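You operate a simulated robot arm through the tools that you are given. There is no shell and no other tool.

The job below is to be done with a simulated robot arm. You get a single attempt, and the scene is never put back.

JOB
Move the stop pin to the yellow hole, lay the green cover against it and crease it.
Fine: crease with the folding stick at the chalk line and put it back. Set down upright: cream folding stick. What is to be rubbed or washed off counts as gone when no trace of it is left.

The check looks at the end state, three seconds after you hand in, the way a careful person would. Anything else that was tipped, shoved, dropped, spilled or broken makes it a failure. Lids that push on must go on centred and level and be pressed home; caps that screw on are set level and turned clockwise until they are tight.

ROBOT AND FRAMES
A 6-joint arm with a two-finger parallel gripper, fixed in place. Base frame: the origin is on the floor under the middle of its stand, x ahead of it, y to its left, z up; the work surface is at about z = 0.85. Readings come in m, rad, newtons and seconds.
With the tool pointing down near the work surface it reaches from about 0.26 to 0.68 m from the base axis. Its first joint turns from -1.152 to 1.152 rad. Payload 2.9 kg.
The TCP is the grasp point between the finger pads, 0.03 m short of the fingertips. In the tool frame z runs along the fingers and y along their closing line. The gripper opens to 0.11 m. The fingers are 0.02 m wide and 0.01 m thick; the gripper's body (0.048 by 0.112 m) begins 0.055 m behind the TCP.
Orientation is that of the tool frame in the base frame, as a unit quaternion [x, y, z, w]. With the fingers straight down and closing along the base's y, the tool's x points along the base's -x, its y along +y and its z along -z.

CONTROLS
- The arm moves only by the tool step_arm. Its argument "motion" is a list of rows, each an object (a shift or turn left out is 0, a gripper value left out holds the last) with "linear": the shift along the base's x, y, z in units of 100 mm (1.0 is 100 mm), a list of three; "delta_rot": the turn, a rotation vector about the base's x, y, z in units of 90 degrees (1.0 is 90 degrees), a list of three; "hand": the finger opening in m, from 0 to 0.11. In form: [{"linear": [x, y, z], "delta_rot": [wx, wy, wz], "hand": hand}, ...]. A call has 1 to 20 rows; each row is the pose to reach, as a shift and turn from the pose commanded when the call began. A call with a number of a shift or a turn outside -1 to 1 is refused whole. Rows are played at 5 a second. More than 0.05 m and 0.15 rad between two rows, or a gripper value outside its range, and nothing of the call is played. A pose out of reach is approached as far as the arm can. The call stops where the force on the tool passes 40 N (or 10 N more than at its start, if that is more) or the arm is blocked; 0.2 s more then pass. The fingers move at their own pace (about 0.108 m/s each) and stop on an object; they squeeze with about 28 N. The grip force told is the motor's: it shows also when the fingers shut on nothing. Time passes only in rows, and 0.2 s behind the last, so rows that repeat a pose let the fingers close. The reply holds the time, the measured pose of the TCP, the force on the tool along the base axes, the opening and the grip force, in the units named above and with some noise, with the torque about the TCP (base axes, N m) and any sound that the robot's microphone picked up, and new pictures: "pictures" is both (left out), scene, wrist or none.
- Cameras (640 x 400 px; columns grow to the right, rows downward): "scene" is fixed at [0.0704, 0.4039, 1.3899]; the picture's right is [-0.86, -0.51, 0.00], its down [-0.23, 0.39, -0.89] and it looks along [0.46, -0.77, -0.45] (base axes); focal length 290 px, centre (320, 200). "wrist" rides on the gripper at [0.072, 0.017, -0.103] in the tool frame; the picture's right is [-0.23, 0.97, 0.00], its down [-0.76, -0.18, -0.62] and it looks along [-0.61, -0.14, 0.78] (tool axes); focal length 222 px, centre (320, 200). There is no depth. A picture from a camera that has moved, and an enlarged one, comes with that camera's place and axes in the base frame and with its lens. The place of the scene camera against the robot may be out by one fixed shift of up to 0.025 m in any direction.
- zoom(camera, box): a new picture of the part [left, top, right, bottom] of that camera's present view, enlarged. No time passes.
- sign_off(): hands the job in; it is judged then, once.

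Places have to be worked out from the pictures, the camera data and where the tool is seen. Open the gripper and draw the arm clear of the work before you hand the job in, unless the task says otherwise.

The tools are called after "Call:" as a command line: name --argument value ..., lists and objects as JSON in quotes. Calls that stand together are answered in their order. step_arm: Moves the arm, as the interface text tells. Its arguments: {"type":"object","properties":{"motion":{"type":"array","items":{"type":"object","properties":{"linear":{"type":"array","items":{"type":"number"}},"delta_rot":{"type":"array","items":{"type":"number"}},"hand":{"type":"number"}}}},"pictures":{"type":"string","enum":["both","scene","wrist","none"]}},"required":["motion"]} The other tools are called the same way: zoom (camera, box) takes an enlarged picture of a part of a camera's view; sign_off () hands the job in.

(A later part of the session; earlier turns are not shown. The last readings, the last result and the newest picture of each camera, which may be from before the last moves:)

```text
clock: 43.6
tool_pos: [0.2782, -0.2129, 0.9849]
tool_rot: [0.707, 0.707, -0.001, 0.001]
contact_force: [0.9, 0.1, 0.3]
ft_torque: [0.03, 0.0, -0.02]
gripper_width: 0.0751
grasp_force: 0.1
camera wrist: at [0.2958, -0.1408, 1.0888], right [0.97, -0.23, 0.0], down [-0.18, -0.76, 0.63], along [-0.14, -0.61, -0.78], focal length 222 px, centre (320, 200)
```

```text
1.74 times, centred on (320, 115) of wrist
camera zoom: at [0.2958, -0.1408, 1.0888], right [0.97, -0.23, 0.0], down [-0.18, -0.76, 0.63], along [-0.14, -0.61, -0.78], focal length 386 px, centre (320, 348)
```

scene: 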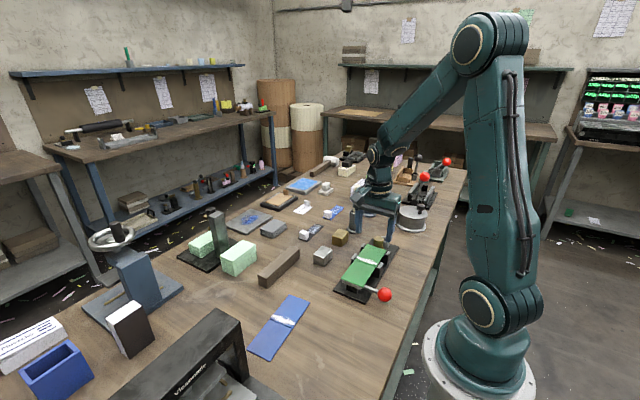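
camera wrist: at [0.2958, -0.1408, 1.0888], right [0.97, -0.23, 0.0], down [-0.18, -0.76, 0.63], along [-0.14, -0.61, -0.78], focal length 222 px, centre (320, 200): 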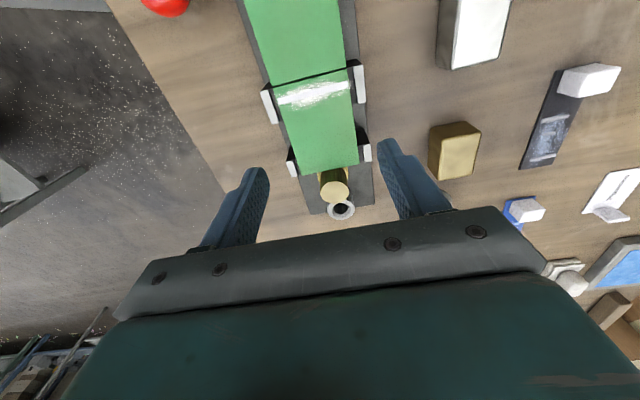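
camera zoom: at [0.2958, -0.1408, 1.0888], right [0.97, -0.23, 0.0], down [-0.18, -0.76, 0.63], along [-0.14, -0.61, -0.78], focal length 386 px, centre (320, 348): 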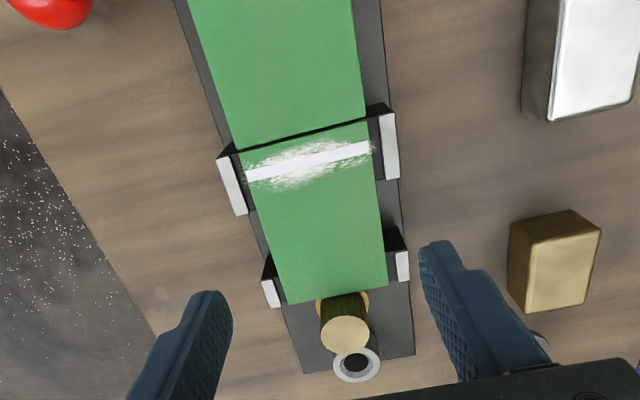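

The cover lies flat on the bed between the lips, with its end against the pin. Now for the cream folding stick: I'll rise to z≈1.12 and move over toward its cup at about (0.40, -0.367).

Call:
step_arm --motion '[{"linear": [0, 0, 0.4]}, {"linear": [0, 0, 0.8]}, {"linear": [0.1, -0.2, 1.0]}, {"linear": [0.4, -0.5, 1.0]}, {"linear": [0.7, -0.8, 1.0]}, {"linear": [1.0, -1.0, 1.0]}, {"linear": [1.0, -1.0, 1.0]}]' --pictures "none"

Call:
step_arm --motion '[{"linear": [0.1, -0.3, 0.3]}, {"linear": [0.15, -0.6, 0.4]}, {"linear": [0.15, -0.8, 0.4]}, {"linear": [0.15, -0.8, 0.4]}]' --pictures "both"

Call:
zoom --camera "wrist" --box '[220, 0, 440, 200]'

```text
clock: 45.2
tool_pos: [0.3808, -0.3174, 1.0865]
tool_rot: [0.707, 0.707, -0.001, 0.001]
contact_force: [0.9, -0.1, -0.7]
ft_torque: [0.0, 0.01, -0.02]
gripper_width: 0.0752
grasp_force: 0.1
```

```text
clock: 46.2
tool_pos: [0.3955, -0.3964, 1.1243]
tool_rot: [0.707, 0.707, -0.001, 0.002]
contact_force: [0.0, -0.1, -0.6]
ft_torque: [0.0, 0.0, 0.0]
gripper_width: 0.075
grasp_force: 0.0
camera wrist: at [0.4136, -0.3244, 1.2285], right [0.97, -0.23, 0.0], down [-0.18, -0.76, 0.63], along [-0.14, -0.61, -0.78], focal length 222 px, centre (320, 200)
```

scene: 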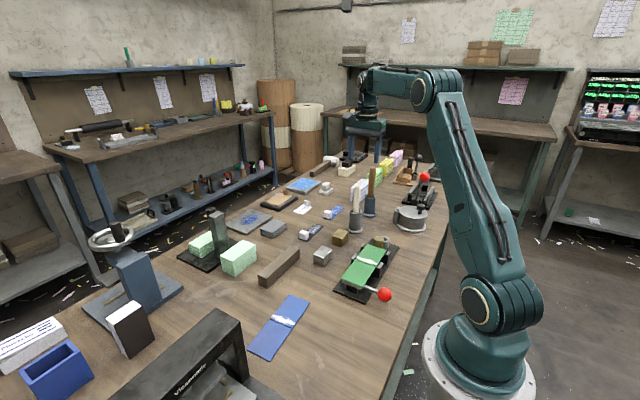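
wrist: 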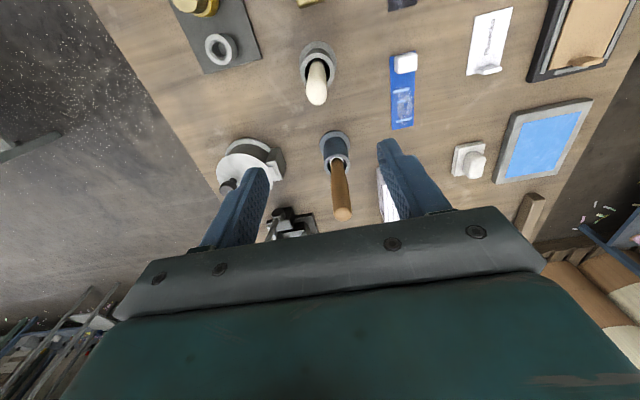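

```text
2.00 times, centred on (330, 100) of wrist
camera zoom: at [0.4136, -0.3244, 1.2285], right [0.97, -0.23, 0.0], down [-0.18, -0.76, 0.63], along [-0.14, -0.61, -0.78], focal length 444 px, centre (300, 400)
```

zoom: 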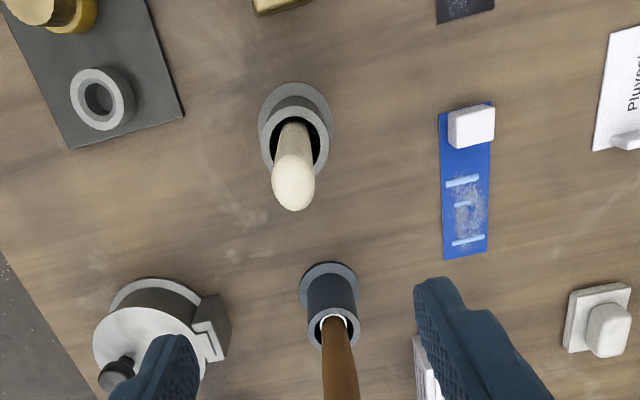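

The stick's tip triangulates to about (0.399, -0.3727, 1.015), and it leans slightly toward -y in its cup. I'll zoom in to measure the lean.

Call:
zoom --camera "wrist" --box '[280, 30, 360, 120]'

Call:
zoom --camera "scene" --box '[335, 170, 385, 240]'

```text
4.44 times, centred on (320, 75) of wrist
camera zoom: at [0.4136, -0.3244, 1.2285], right [0.97, -0.23, 0.0], down [-0.18, -0.76, 0.63], along [-0.14, -0.61, -0.78], focal length 987 px, centre (320, 756)
```

zoom: 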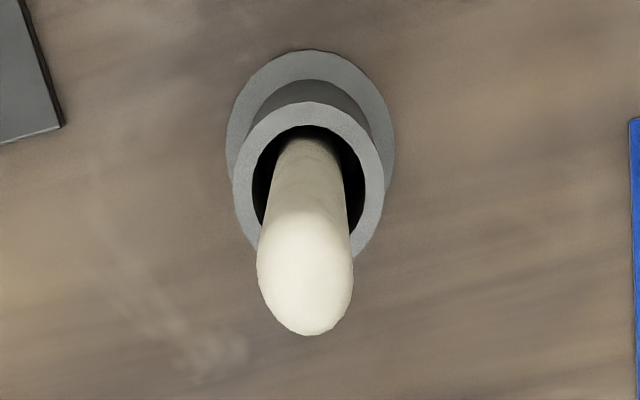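

```text
5.71 times, centred on (360, 205) of scene
camera zoom: at [0.0704, 0.4038, 1.3899], right [-0.86, -0.51, 0.0], down [-0.23, 0.39, -0.89], along [0.46, -0.77, -0.45], focal length 1656 px, centre (91, 171)
```

zoom: 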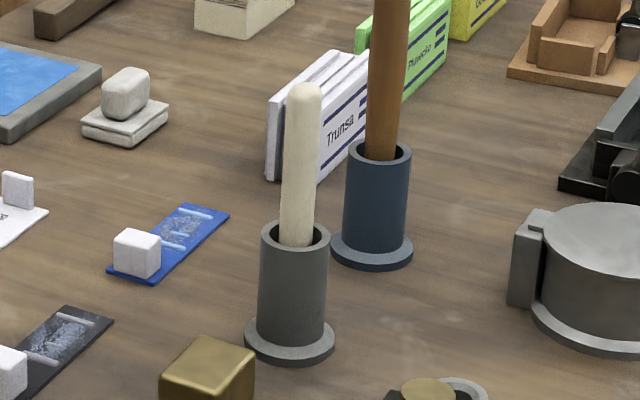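

The stick is essentially vertical at about (0.399, -0.3735), 20 mm in diameter, with its top at ≈1.015. The cup is centred at about (0.400, -0.3675) with its rim at ≈0.92. I'll align above it and descend to just above its top for a check.

Call:
step_arm --motion '[{"linear": [0.03, 0.12, 0], "hand": 0.07}, {"linear": [0.03, 0.225, 0], "hand": 0.07}, {"linear": [0.03, 0.225, -0.3], "hand": 0.07}, {"linear": [0.03, 0.225, -0.65], "hand": 0.07}, {"linear": [0.03, 0.225, -0.65], "hand": 0.07}]' --pictures "both"

Call:
zoom --camera "wrist" --box '[220, 60, 420, 240]'

Call:
zoom --camera "scene" --box '[325, 150, 405, 240]'

```text
clock: 47.4
tool_pos: [0.3995, -0.3725, 1.0608]
tool_rot: [0.707, 0.707, 0.0, 0.002]
contact_force: [-0.1, -0.6, -0.5]
ft_torque: [0.0, -0.01, -0.02]
gripper_width: 0.07
grasp_force: 0.1
camera wrist: at [0.4158, -0.3019, 1.1641], right [0.97, -0.23, 0.0], down [-0.18, -0.76, 0.63], along [-0.14, -0.61, -0.78], focal length 222 px, centre (320, 200)
```

scene: 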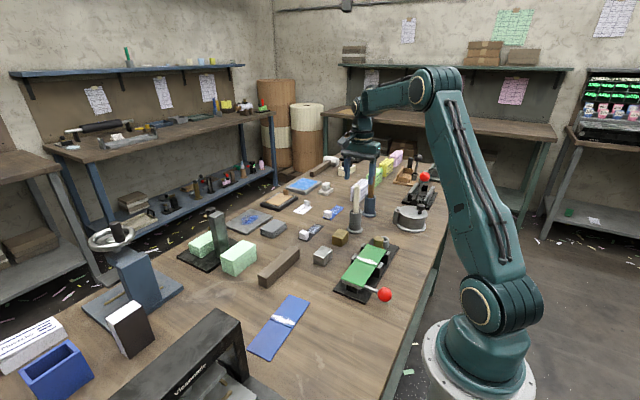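
wrist: 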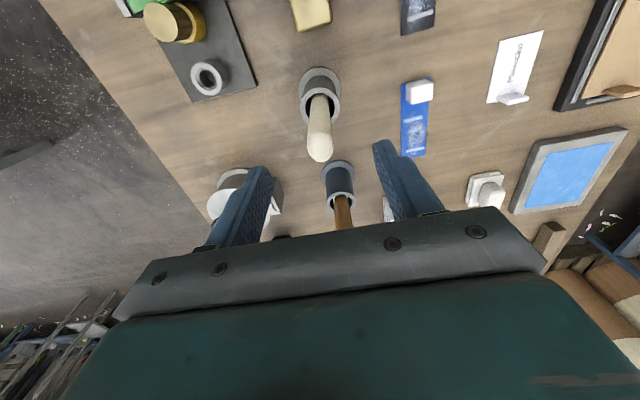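

```text
2.22 times, centred on (320, 150) of wrist
camera zoom: at [0.4158, -0.3019, 1.1641], right [0.97, -0.23, 0.0], down [-0.18, -0.76, 0.63], along [-0.14, -0.61, -0.78], focal length 494 px, centre (320, 311)
```

zoom: 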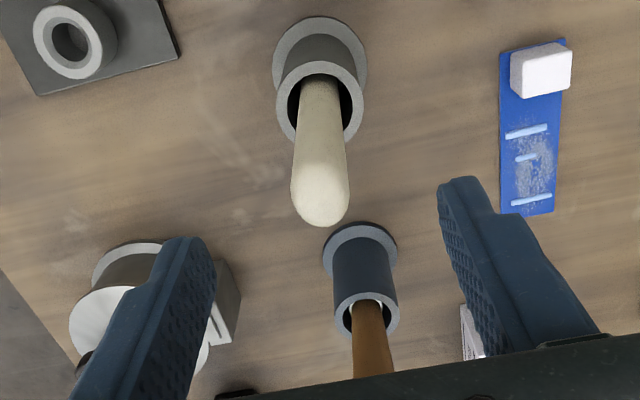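

```text
4.44 times, centred on (365, 195) of scene
camera zoom: at [0.0704, 0.4039, 1.3899], right [-0.86, -0.51, 0.0], down [-0.23, 0.39, -0.89], along [0.46, -0.77, -0.45], focal length 1288 px, centre (120, 222)
```

zoom: 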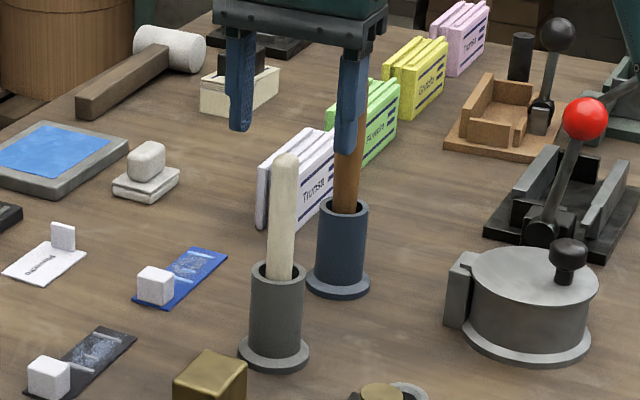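

The stick is centred between the fingers. I'll descend to z≈0.975 (tips ≈0.945, above the cup's rim) and close on it.

Call:
step_arm --motion '[{"linear": [0, -0.01, -0.3], "hand": 0.07}, {"linear": [0, -0.01, -0.6], "hand": 0.07}, {"linear": [0, -0.01, -0.855], "hand": 0.07}, {"linear": [0, -0.01, -0.855], "hand": 0.07}]' --pictures "both"

Call:
zoom --camera "wrist" --box '[220, 60, 420, 240]'

Call:
zoom --camera "scene" --box '[325, 150, 405, 240]'

```text
clock: 48.4
tool_pos: [0.3999, -0.3722, 0.9743]
tool_rot: [0.707, 0.707, -0.002, 0.001]
contact_force: [0.6, 0.3, -0.3]
ft_torque: [-0.02, 0.01, -0.01]
gripper_width: 0.0701
grasp_force: 0.1
camera wrist: at [0.415, -0.3, 1.0783], right [0.97, -0.23, 0.0], down [-0.18, -0.76, 0.63], along [-0.14, -0.61, -0.78], focal length 222 px, centre (320, 200)
```

scene: 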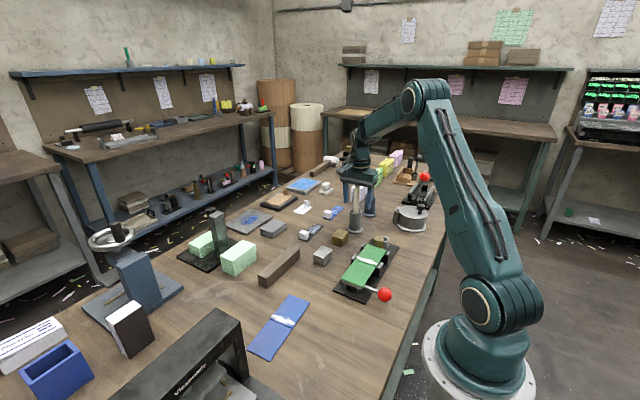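
wrist: 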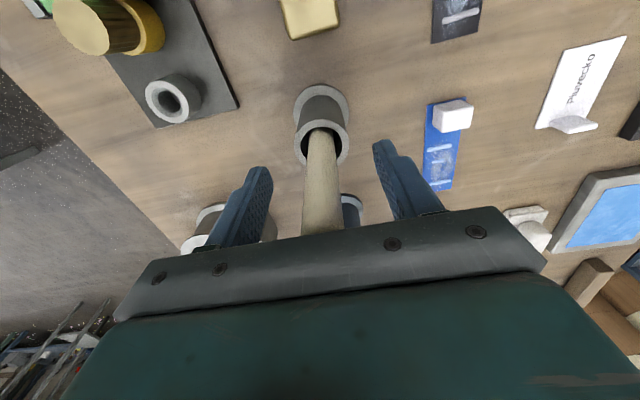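

```text
2.22 times, centred on (320, 150) of wrist
camera zoom: at [0.415, -0.3, 1.0783], right [0.97, -0.23, 0.0], down [-0.18, -0.76, 0.63], along [-0.14, -0.61, -0.78], focal length 494 px, centre (320, 311)
```

zoom: 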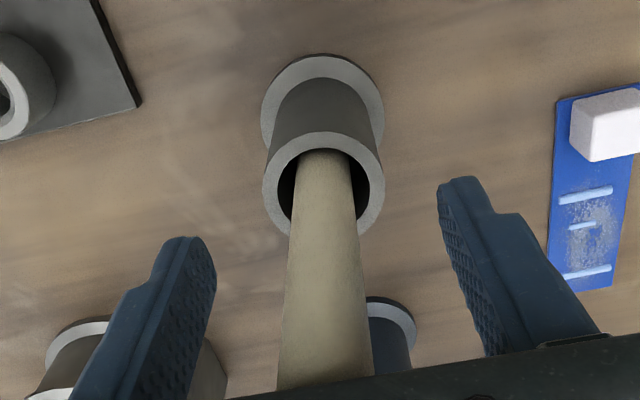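

```text
4.44 times, centred on (365, 195) of scene
camera zoom: at [0.0704, 0.4039, 1.3899], right [-0.86, -0.51, 0.0], down [-0.23, 0.39, -0.89], along [0.46, -0.77, -0.45], focal length 1288 px, centre (120, 222)
```

zoom: 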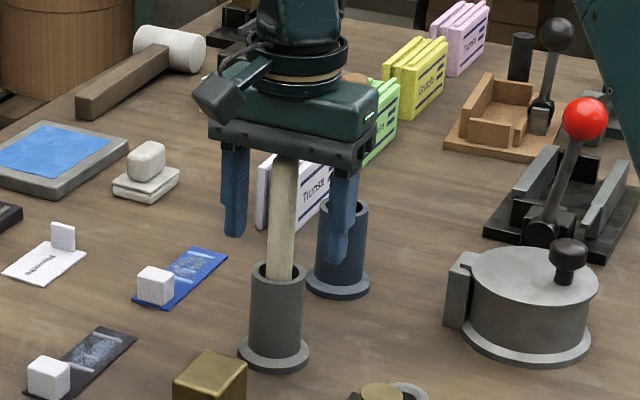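

The stick stands between the fingers and nothing is touching. Closing the gripper on it.

Call:
step_arm --motion '[{"linear": [0, 0, 0], "hand": 0.01}, {"linear": [0, 0, 0], "hand": 0.01}, {"linear": [0, 0, 0], "hand": 0.01}, {"linear": [0, 0, 0], "hand": 0.01}]' --pictures "none"

```text
clock: 49.4
tool_pos: [0.3982, -0.3724, 0.9737]
tool_rot: [0.707, 0.707, -0.001, 0.001]
contact_force: [0.1, -0.1, -0.3]
ft_torque: [-0.01, -0.03, 0.0]
gripper_width: 0.0223
grasp_force: 27.8
```

The stick is gripped at 22 mm. I'll lift straight up 100 mm to clear the cup.

Call:
step_arm --motion '[{"linear": [0, 0, 0.1]}, {"linear": [0, 0, 0.3]}, {"linear": [0, 0, 0.5]}, {"linear": [0, 0, 0.75]}, {"linear": [0, 0, 1.0]}, {"linear": [0, 0, 1.0]}]' --pictures "both"

Call:
zoom --camera "scene" --box '[325, 140, 405, 240]'

Call:
zoom --camera "wrist" --box '[220, 60, 420, 240]'

```text
clock: 50.8
tool_pos: [0.3988, -0.3749, 1.0725]
tool_rot: [0.707, 0.707, -0.001, 0.001]
contact_force: [-0.1, 0.6, -0.3]
ft_torque: [-0.01, -0.01, 0.02]
gripper_width: 0.0223
grasp_force: 28.2
camera wrist: at [0.4145, -0.3029, 1.1769], right [0.97, -0.23, 0.0], down [-0.18, -0.76, 0.63], along [-0.14, -0.61, -0.78], focal length 222 px, centre (320, 200)
```

scene: 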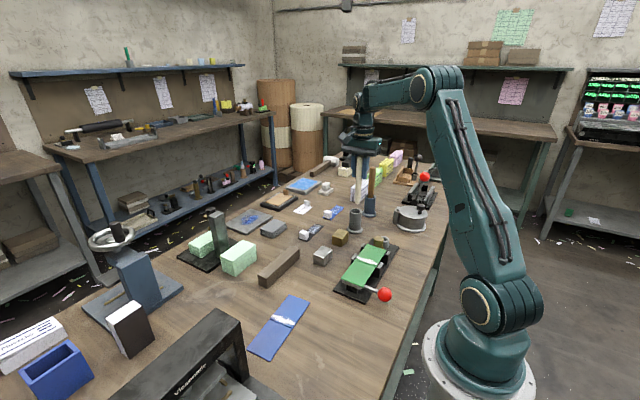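
wrist: 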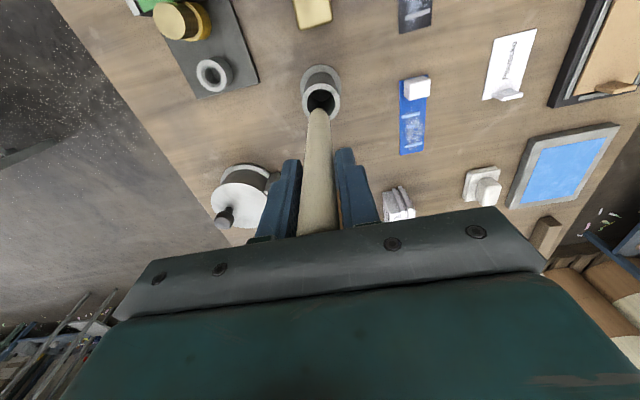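

```text
4.00 times, centred on (365, 190) of scene
camera zoom: at [0.0704, 0.4039, 1.3899], right [-0.86, -0.51, 0.0], down [-0.23, 0.39, -0.89], along [0.46, -0.77, -0.45], focal length 1159 px, centre (140, 240)
```

zoom: 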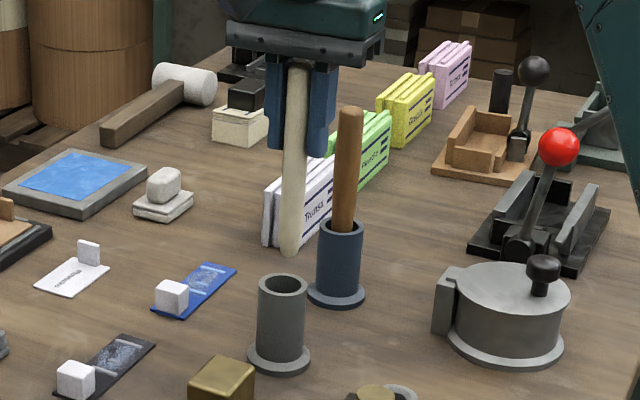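

```text
2.22 times, centred on (320, 150) of wrist
camera zoom: at [0.4145, -0.3029, 1.1769], right [0.97, -0.23, 0.0], down [-0.18, -0.76, 0.63], along [-0.14, -0.61, -0.78], focal length 494 px, centre (320, 311)
```

zoom: 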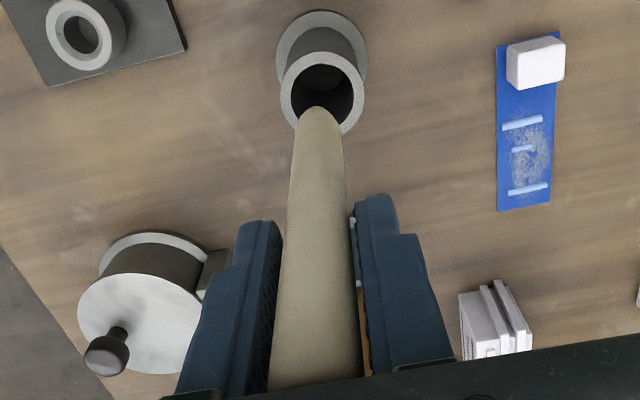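

The stick came out cleanly, hanging vertically with a rounded tip. I'll raise a bit and carry it over to the chalk line at about (0.28, -0.183), well above the pin and bed.

Call:
step_arm --motion '[{"linear": [0, 0, 0.2]}, {"linear": [-0.1, 0.2, 0.4]}, {"linear": [-0.3, 0.45, 0.4]}, {"linear": [-0.5, 0.7, 0.4]}, {"linear": [-0.7, 0.95, 0.4]}, {"linear": [-0.7, 1.0, 0.4]}, {"linear": [-0.7, 1.0, 0.4]}]' --pictures "none"

Call:
step_arm --motion '[{"linear": [-0.2, 0.3, 0]}, {"linear": [-0.4, 0.6, 0]}, {"linear": [-0.49, 0.915, 0]}, {"linear": [-0.49, 0.915, 0]}, {"linear": [-0.49, 0.915, 0]}]' --pictures "both"

Call:
zoom --camera "wrist" --box '[220, 30, 420, 210]'

Call:
zoom --camera "scene" --box '[320, 190, 420, 310]'

```text
clock: 52.4
tool_pos: [0.3296, -0.2738, 1.1123]
tool_rot: [0.707, 0.707, -0.002, 0.001]
contact_force: [0.5, 0.1, -0.9]
ft_torque: [-0.01, 0.0, 0.0]
gripper_width: 0.0224
grasp_force: 28.1
```

```text
clock: 53.6
tool_pos: [0.2785, -0.183, 1.1128]
tool_rot: [0.707, 0.707, -0.002, 0.001]
contact_force: [0.4, -0.4, -0.1]
ft_torque: [-0.04, 0.0, 0.01]
gripper_width: 0.0223
grasp_force: 27.5
camera wrist: at [0.2948, -0.1107, 1.2167], right [0.97, -0.23, 0.0], down [-0.18, -0.76, 0.63], along [-0.14, -0.61, -0.78], focal length 222 px, centre (320, 200)
```

scene: 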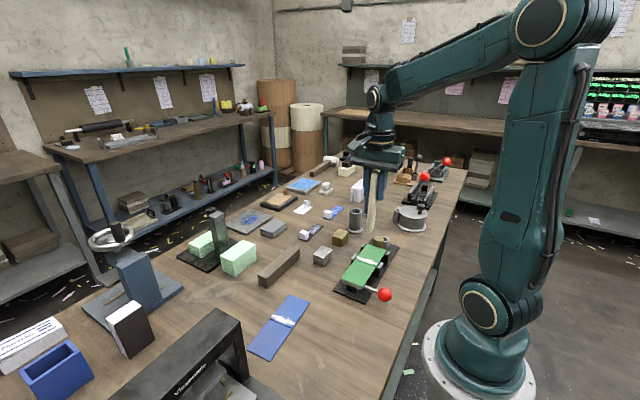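
wrist: 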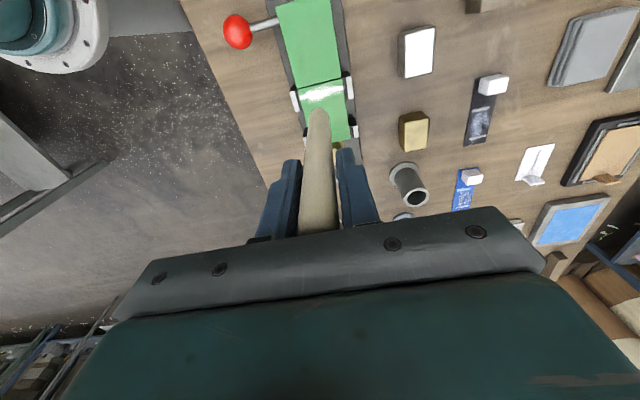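

```text
2.22 times, centred on (320, 120) of wrist
camera zoom: at [0.2948, -0.1107, 1.2167], right [0.97, -0.23, 0.0], down [-0.18, -0.76, 0.63], along [-0.14, -0.61, -0.78], focal length 494 px, centre (320, 378)
```

zoom: 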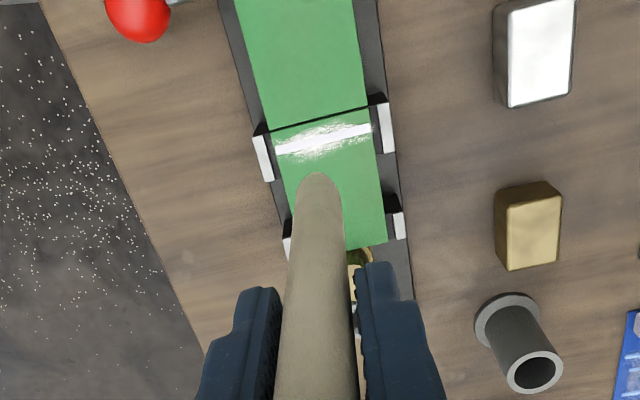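

```text
3.33 times, centred on (370, 250) of scene
camera zoom: at [0.0704, 0.4039, 1.3899], right [-0.86, -0.51, 0.0], down [-0.23, 0.39, -0.89], along [0.46, -0.77, -0.45], focal length 966 px, centre (153, 33)
```

zoom: 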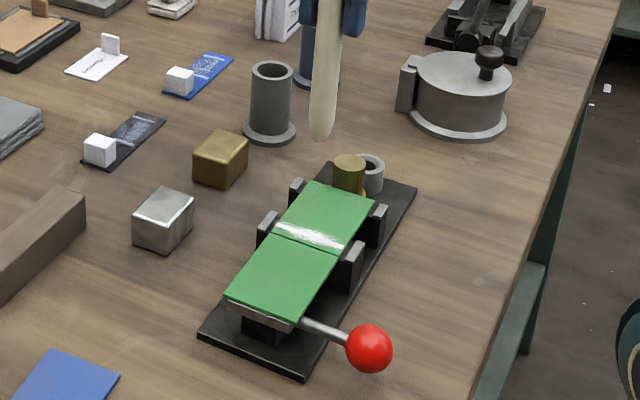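

The stick's lower end looks tapered, so I'll zoom in on the tip.

Call:
zoom --camera "scene" --box '[350, 165, 400, 245]'

Call:
zoom --camera "wrist" --box '[280, 70, 360, 130]'

```text
5.00 times, centred on (375, 205) of scene
camera zoom: at [0.0704, 0.4039, 1.3899], right [-0.86, -0.51, 0.0], down [-0.23, 0.39, -0.89], along [0.46, -0.77, -0.45], focal length 1449 px, centre (45, 175)
```

zoom: 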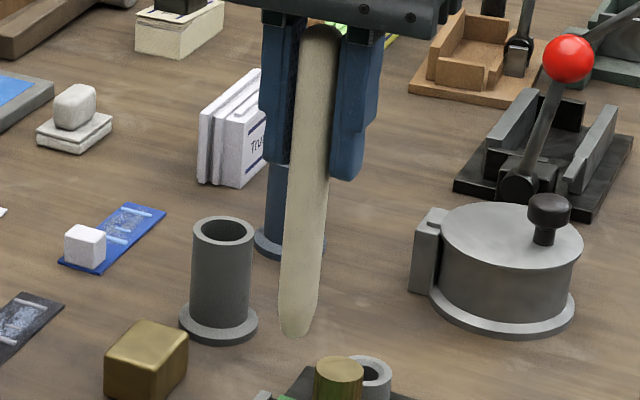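

```text
6.67 times, centred on (320, 100) of wrist
camera zoom: at [0.2948, -0.1107, 1.2167], right [0.97, -0.23, 0.0], down [-0.18, -0.76, 0.63], along [-0.14, -0.61, -0.78], focal length 1481 px, centre (320, 867)
```

zoom: 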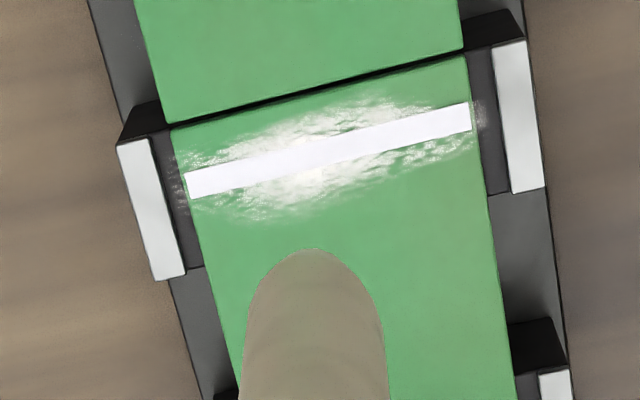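

The tip is rounded and the stick hangs vertically. I'll lower to TCP z≈1.045, which should leave the tip about 1.5–3 cm above the cover, and check its alignment with the chalk.

Call:
step_arm --motion '[{"linear": [0.01, 0, -0.2]}, {"linear": [0.01, 0, -0.4]}, {"linear": [0.01, 0, -0.6]}, {"linear": [0.01, 0, -0.68]}, {"linear": [0.01, 0, -0.68]}]' --pictures "both"

Call:
zoom --camera "wrist" --box '[260, 50, 380, 140]'

Call:
zoom --camera "scene" --box '[330, 200, 410, 300]'

```text
clock: 54.8
tool_pos: [0.2805, -0.183, 1.0439]
tool_rot: [0.707, 0.707, -0.001, 0.0]
contact_force: [0.4, -0.6, -0.6]
ft_torque: [0.03, -0.01, -0.04]
gripper_width: 0.0224
grasp_force: 28.0
camera wrist: at [0.2969, -0.1106, 1.1488], right [0.97, -0.23, 0.0], down [-0.18, -0.76, 0.63], along [-0.14, -0.61, -0.78], focal length 222 px, centre (320, 200)
```

scene: 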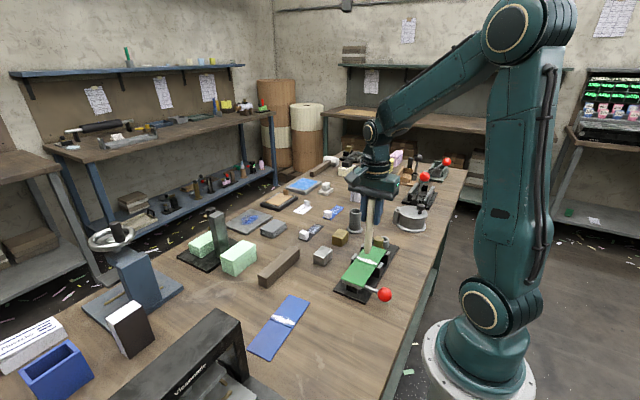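
wrist: 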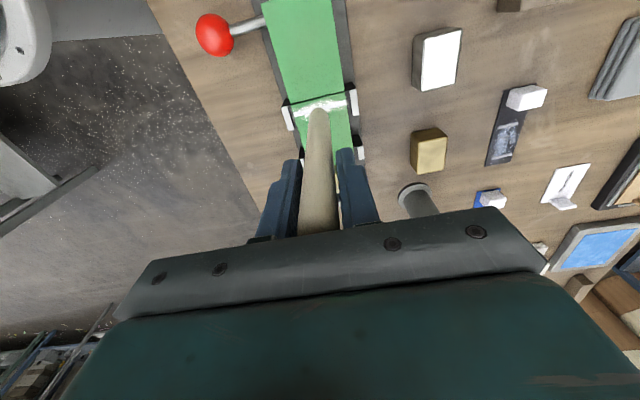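

```text
4.44 times, centred on (320, 95) of wrist
camera zoom: at [0.2969, -0.1106, 1.1488], right [0.97, -0.23, 0.0], down [-0.18, -0.76, 0.63], along [-0.14, -0.61, -0.78], focal length 987 px, centre (320, 667)
```

zoom: 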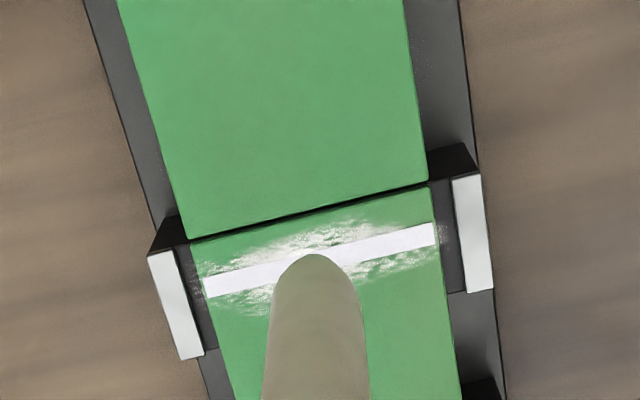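

```text
4.00 times, centred on (370, 250) of scene
camera zoom: at [0.0704, 0.4039, 1.3899], right [-0.86, -0.51, 0.0], down [-0.23, 0.39, -0.89], along [0.46, -0.77, -0.45], focal length 1159 px, centre (120, 0)
```

zoom: 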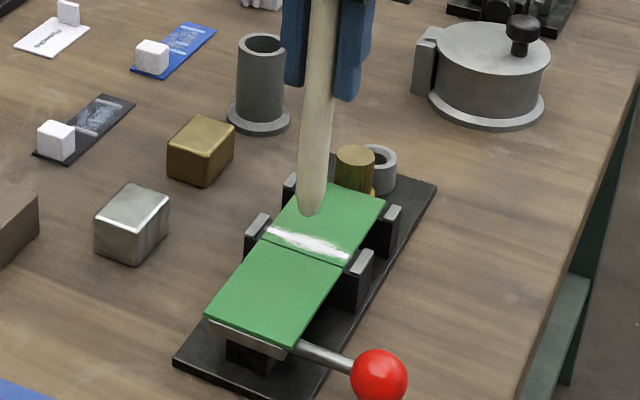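

Triangulating both views puts the tip at y≈-0.1785, about 4.5 mm +y of the TCP from a slight lean in the grip, and ~20 mm above the cover. I'll shift -4.5 mm in y and lower to ≈1.030, then recheck.

Call:
step_arm --motion '[{"linear": [0, -0.045, 0]}, {"linear": [0, -0.045, -0.07]}, {"linear": [0, -0.045, -0.14]}, {"linear": [0, -0.045, -0.14]}]' --pictures "both"

Call:
zoom --camera "wrist" --box '[260, 50, 380, 140]'

Call:
zoom --camera "scene" --box '[345, 215, 405, 290]'

```text
clock: 55.8
tool_pos: [0.2778, -0.1862, 1.0311]
tool_rot: [0.707, 0.707, -0.001, 0.002]
contact_force: [0.1, 0.3, -0.3]
ft_torque: [0.01, -0.02, -0.03]
gripper_width: 0.0223
grasp_force: 28.4
camera wrist: at [0.2965, -0.1142, 1.1355], right [0.97, -0.23, 0.0], down [-0.18, -0.76, 0.63], along [-0.14, -0.61, -0.78], focal length 222 px, centre (320, 200)
```

scene: 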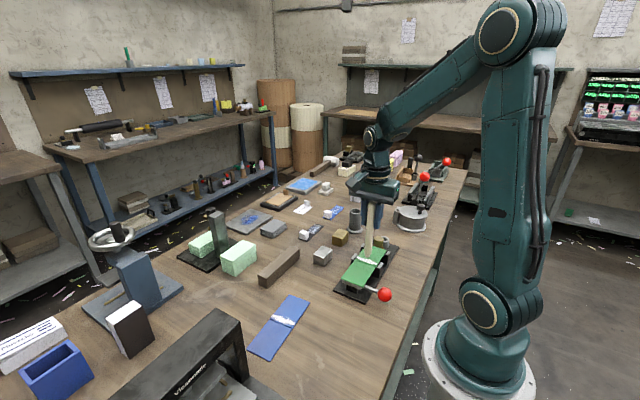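
wrist: 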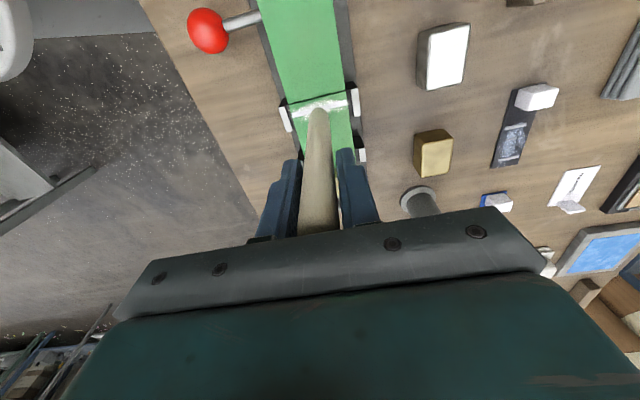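

```text
4.44 times, centred on (320, 95) of wrist
camera zoom: at [0.2965, -0.1142, 1.1355], right [0.97, -0.23, 0.0], down [-0.18, -0.76, 0.63], along [-0.14, -0.61, -0.78], focal length 987 px, centre (320, 667)
```

zoom: 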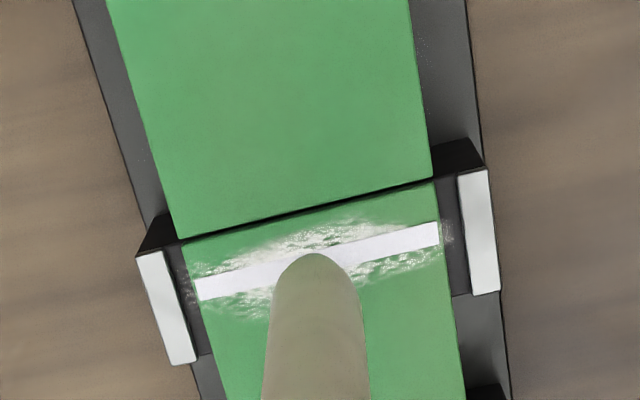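

```text
5.33 times, centred on (375, 252) of scene
camera zoom: at [0.0704, 0.4039, 1.3899], right [-0.86, -0.51, 0.0], down [-0.23, 0.39, -0.89], along [0.46, -0.77, -0.45], focal length 1546 px, centre (27, -80)
```

zoom: 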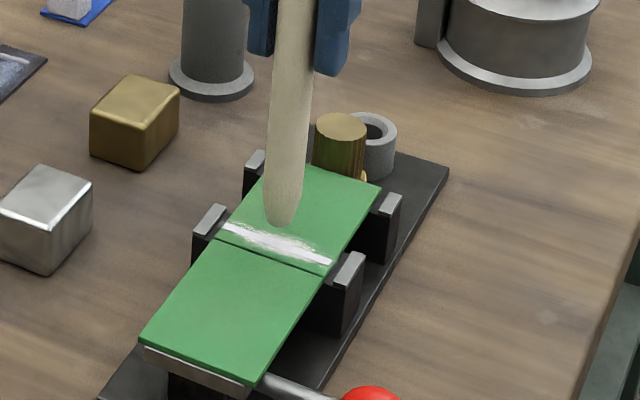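

The tip is ~10 mm above the chalk (chalk y≈-0.183, x from 0.249 to 0.309). I'll move the tip in the air to the left end of the chalk, staying clear of the lip, and lower to a few millimetres above the cover.

Call:
step_arm --motion '[{"linear": [-0.12, -0.01, 0]}, {"linear": [-0.245, -0.01, 0]}, {"linear": [-0.245, -0.01, -0.04]}, {"linear": [-0.245, -0.01, -0.07]}, {"linear": [-0.245, -0.01, -0.07]}]' --pictures "both"

Call:
zoom --camera "wrist" --box '[260, 50, 380, 140]'

Call:
zoom --camera "scene" --box '[345, 215, 405, 290]'

```text
clock: 57.0
tool_pos: [0.2567, -0.1886, 1.0245]
tool_rot: [0.707, 0.708, -0.001, 0.001]
contact_force: [0.4, 0.5, -0.1]
ft_torque: [-0.02, 0.03, 0.0]
gripper_width: 0.0224
grasp_force: 28.1
camera wrist: at [0.2728, -0.1162, 1.1286], right [0.97, -0.23, 0.0], down [-0.18, -0.76, 0.63], along [-0.14, -0.61, -0.78], focal length 222 px, centre (320, 200)
```

scene: 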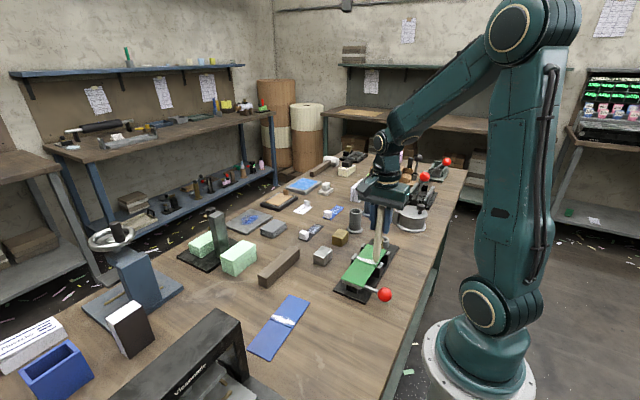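
wrist: 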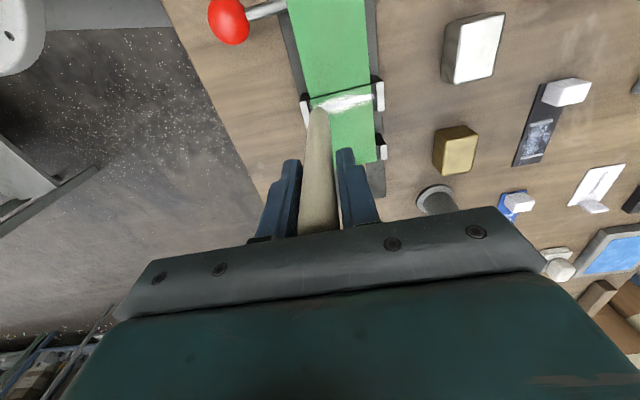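

```text
4.44 times, centred on (320, 95) of wrist
camera zoom: at [0.2728, -0.1162, 1.1286], right [0.97, -0.23, 0.0], down [-0.18, -0.76, 0.63], along [-0.14, -0.61, -0.78], focal length 987 px, centre (320, 667)
```

zoom: 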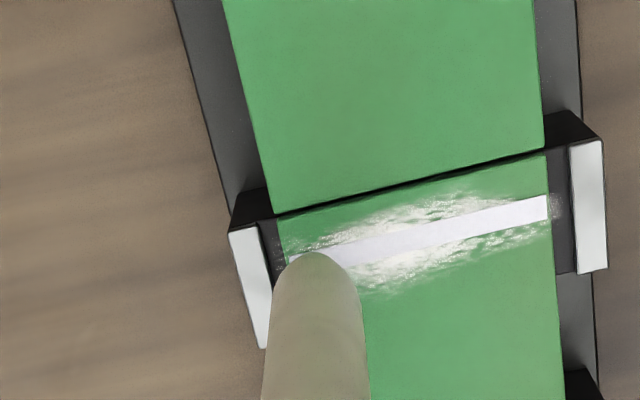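

```text
5.33 times, centred on (375, 252) of scene
camera zoom: at [0.0704, 0.4039, 1.3899], right [-0.86, -0.51, 0.0], down [-0.23, 0.39, -0.89], along [0.46, -0.77, -0.45], focal length 1546 px, centre (27, -80)
```

zoom: 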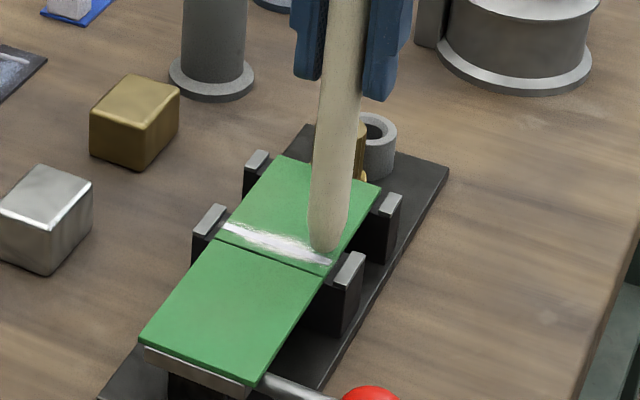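

The tip is just above the left end of the chalk line. I'll lower in fine steps until I feel contact.

Call:
step_arm --motion '[{"linear": [0, 0, -0.01]}, {"linear": [0, 0, -0.02]}, {"linear": [0, 0, -0.025]}, {"linear": [0, 0, -0.025]}]' --pictures "none"

```text
clock: 58.0
tool_pos: [0.2561, -0.187, 1.0211]
tool_rot: [0.707, 0.707, -0.001, 0.002]
contact_force: [0.7, 0.6, -0.2]
ft_torque: [0.01, -0.02, -0.02]
gripper_width: 0.0224
grasp_force: 28.2
```

No contact yet at z≈1.0215. I'll go on in 0.5 mm steps.

Call:
step_arm --motion '[{"linear": [0, 0, -0.005]}, {"linear": [0, 0, -0.01]}, {"linear": [0, 0, -0.01]}]' --pictures "none"

```text
clock: 58.8
tool_pos: [0.2561, -0.1873, 1.0204]
tool_rot: [0.707, 0.707, -0.001, 0.001]
contact_force: [0.7, 0.4, 0.0]
ft_torque: [0.01, -0.06, 0.02]
gripper_width: 0.0223
grasp_force: 27.3
```

Call:
step_arm --motion '[{"linear": [0, 0, -0.005]}, {"linear": [0, 0, -0.01]}, {"linear": [0, 0, -0.01]}]' --pictures "wrist"

Call:
zoom --camera "scene" --box '[355, 225, 395, 275]'

```text
clock: 59.6
tool_pos: [0.2555, -0.1884, 1.0205]
tool_rot: [0.707, 0.707, -0.002, 0.002]
contact_force: [-0.7, 0.8, 0.4]
ft_torque: [0.01, -0.02, 0.01]
gripper_width: 0.0226
grasp_force: 27.6
camera wrist: at [0.2733, -0.1154, 1.1247], right [0.97, -0.23, 0.0], down [-0.18, -0.76, 0.63], along [-0.14, -0.61, -0.78], focal length 222 px, centre (320, 200)
```

wrist: 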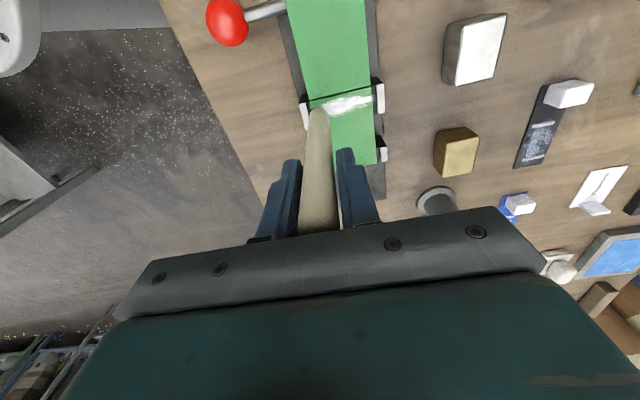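

```text
8.00 times, centred on (375, 250) of scene
camera zoom: at [0.0704, 0.4039, 1.3899], right [-0.86, -0.51, 0.0], down [-0.23, 0.39, -0.89], along [0.46, -0.77, -0.45], focal length 2319 px, centre (-120, -200)
```

zoom: 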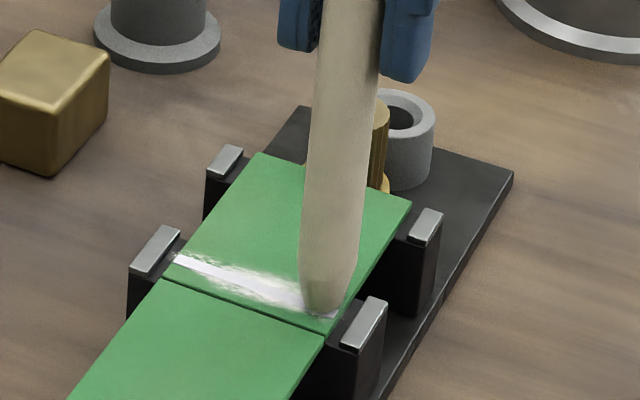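

The tip is almost on the chalk. Continuing with 0.5 mm steps.

Call:
step_arm --motion '[{"linear": [0, 0, -0.005]}, {"linear": [0, 0, -0.01]}, {"linear": [0, 0, -0.01]}]' --pictures "none"

```text
clock: 60.4
tool_pos: [0.2562, -0.189, 1.0201]
tool_rot: [0.707, 0.707, -0.001, 0.002]
contact_force: [0.5, 1.3, 7.0]
ft_torque: [0.19, 0.18, 0.01]
gripper_width: 0.0224
grasp_force: 27.9
```

Contact with 7 N. Now I'll draw the tip steadily along the chalk line in +x, 48 mm toward the other end.

Call:
step_arm --motion '[{"linear": [0.03, 0, 0]}, {"linear": [0.07, 0, 0]}, {"linear": [0.11, 0, 0]}, {"linear": [0.15, 0, 0]}, {"linear": [0.19, 0, 0]}, {"linear": [0.23, 0, 0]}]' --pictures "both"

Call:
zoom --camera "scene" --box '[345, 215, 405, 290]'

Call:
zoom --camera "wrist" --box '[260, 50, 380, 140]'

```text
clock: 61.8
tool_pos: [0.2782, -0.1877, 1.019]
tool_rot: [0.708, 0.706, 0.0, 0.001]
contact_force: [-9.6, -0.7, 20.9]
ft_torque: [0.01, 1.0, 0.04]
gripper_width: 0.0226
grasp_force: 28.1
camera wrist: at [0.295, -0.1151, 1.1232], right [0.97, -0.23, 0.0], down [-0.18, -0.76, 0.63], along [-0.14, -0.61, -0.78], focal length 222 px, centre (320, 200)
```

scene: 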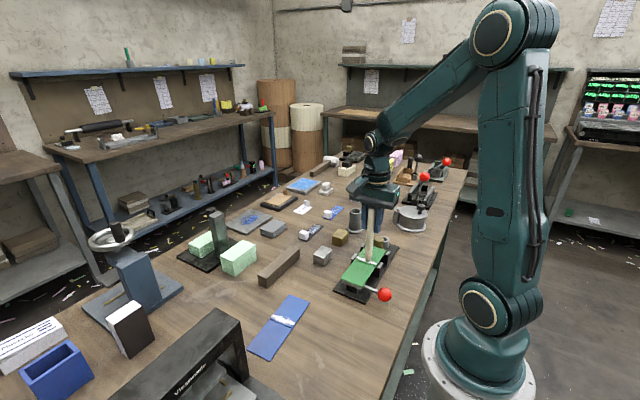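
wrist: 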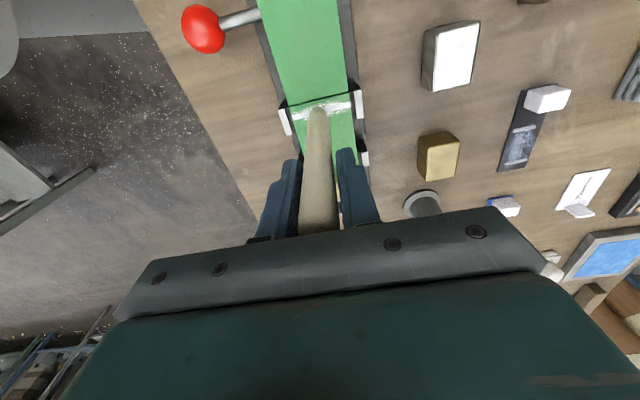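

```text
5.33 times, centred on (375, 252) of scene
camera zoom: at [0.07, 0.404, 1.3899], right [-0.86, -0.51, 0.0], down [-0.23, 0.39, -0.89], along [0.46, -0.77, -0.45], focal length 1546 px, centre (27, -80)
```

zoom: 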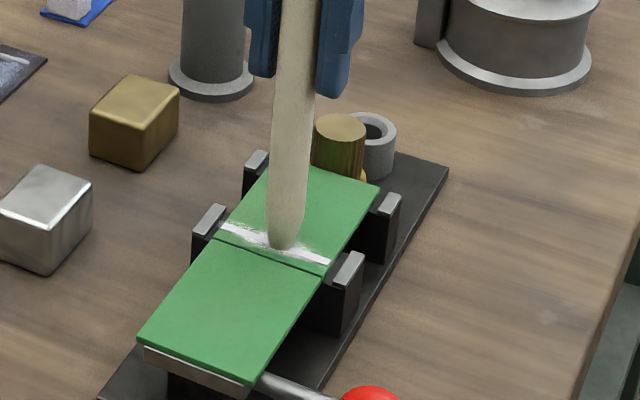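

```text
4.44 times, centred on (320, 95) of wrist
camera zoom: at [0.295, -0.1151, 1.1232], right [0.97, -0.23, 0.0], down [-0.18, -0.76, 0.63], along [-0.14, -0.61, -0.78], focal length 987 px, centre (320, 667)
```

zoom: 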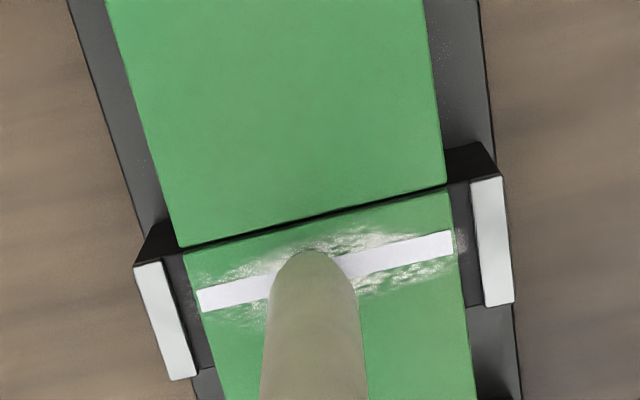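

The stroke is following the chalk, but the normal force rose to 21 N. I'll ease up 0.4 mm and continue to the right end.

Call:
step_arm --motion '[{"linear": [0.02, 0, 0.004]}, {"linear": [0.06, 0, 0.004]}, {"linear": [0.1, 0, 0.004]}, {"linear": [0.14, 0, 0.004]}, {"linear": [0.18, 0, 0.004]}, {"linear": [0.22, 0, 0.004]}]' --pictures "both"

Call:
zoom --camera "scene" --box '[345, 215, 405, 290]'

Call:
zoom --camera "wrist" --box '[260, 50, 380, 140]'

```text
clock: 63.2
tool_pos: [0.3013, -0.1878, 1.0201]
tool_rot: [0.707, 0.707, 0.0, 0.002]
contact_force: [1.1, -1.2, -0.4]
ft_torque: [0.01, -0.02, 0.0]
gripper_width: 0.0224
grasp_force: 28.5
camera wrist: at [0.3178, -0.116, 1.1236], right [0.97, -0.23, 0.0], down [-0.18, -0.76, 0.63], along [-0.14, -0.61, -0.78], focal length 222 px, centre (320, 200)
```

scene: 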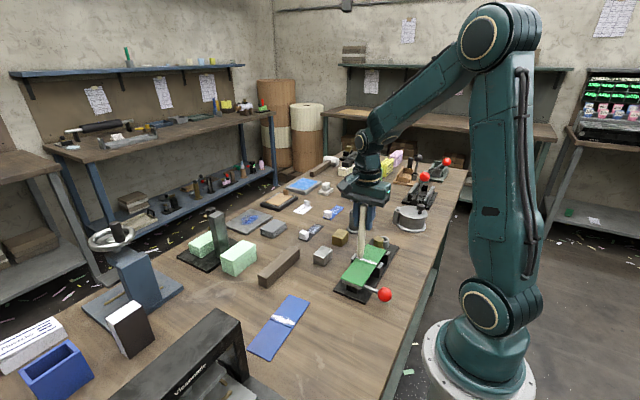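
wrist: 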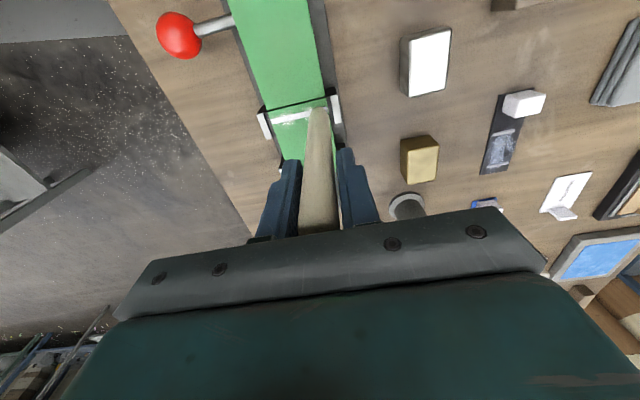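

```text
5.33 times, centred on (375, 252) of scene
camera zoom: at [0.0704, 0.4039, 1.3899], right [-0.86, -0.51, 0.0], down [-0.23, 0.39, -0.89], along [0.46, -0.77, -0.45], focal length 1546 px, centre (27, -80)
```

zoom: 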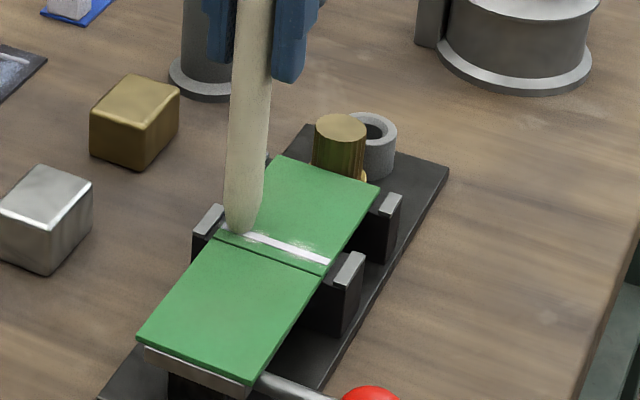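

```text
4.44 times, centred on (320, 95) of wrist
camera zoom: at [0.3178, -0.116, 1.1236], right [0.97, -0.23, 0.0], down [-0.18, -0.76, 0.63], along [-0.14, -0.61, -0.78], focal length 987 px, centre (320, 667)
```

zoom: 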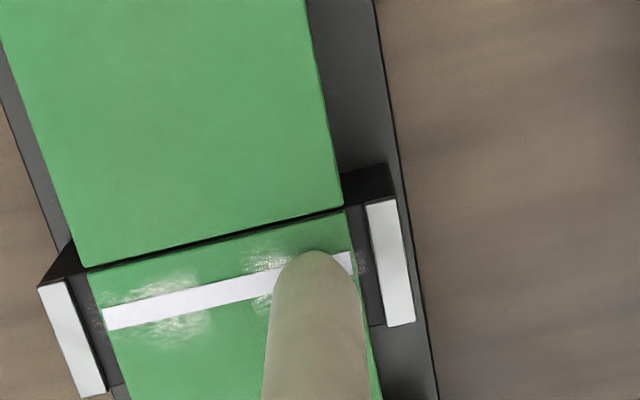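

The chalk smudge is visibly disappearing where the stick pressed, so rubbing works, and only patches near both ends remain. The tip has lost contact here, so I'll lower until it presses again and extend slightly toward the right end.

Call:
step_arm --motion '[{"linear": [0.0, 0, -0.004]}, {"linear": [0.0, 0, -0.008]}, {"linear": [0.0, 0, -0.008]}]' --pictures "none"

```text
clock: 64.0
tool_pos: [0.2999, -0.1889, 1.0185]
tool_rot: [0.707, 0.707, 0.0, 0.002]
contact_force: [-0.2, 0.8, 7.6]
ft_torque: [0.08, 0.25, 0.02]
gripper_width: 0.0221
grasp_force: 27.7
```

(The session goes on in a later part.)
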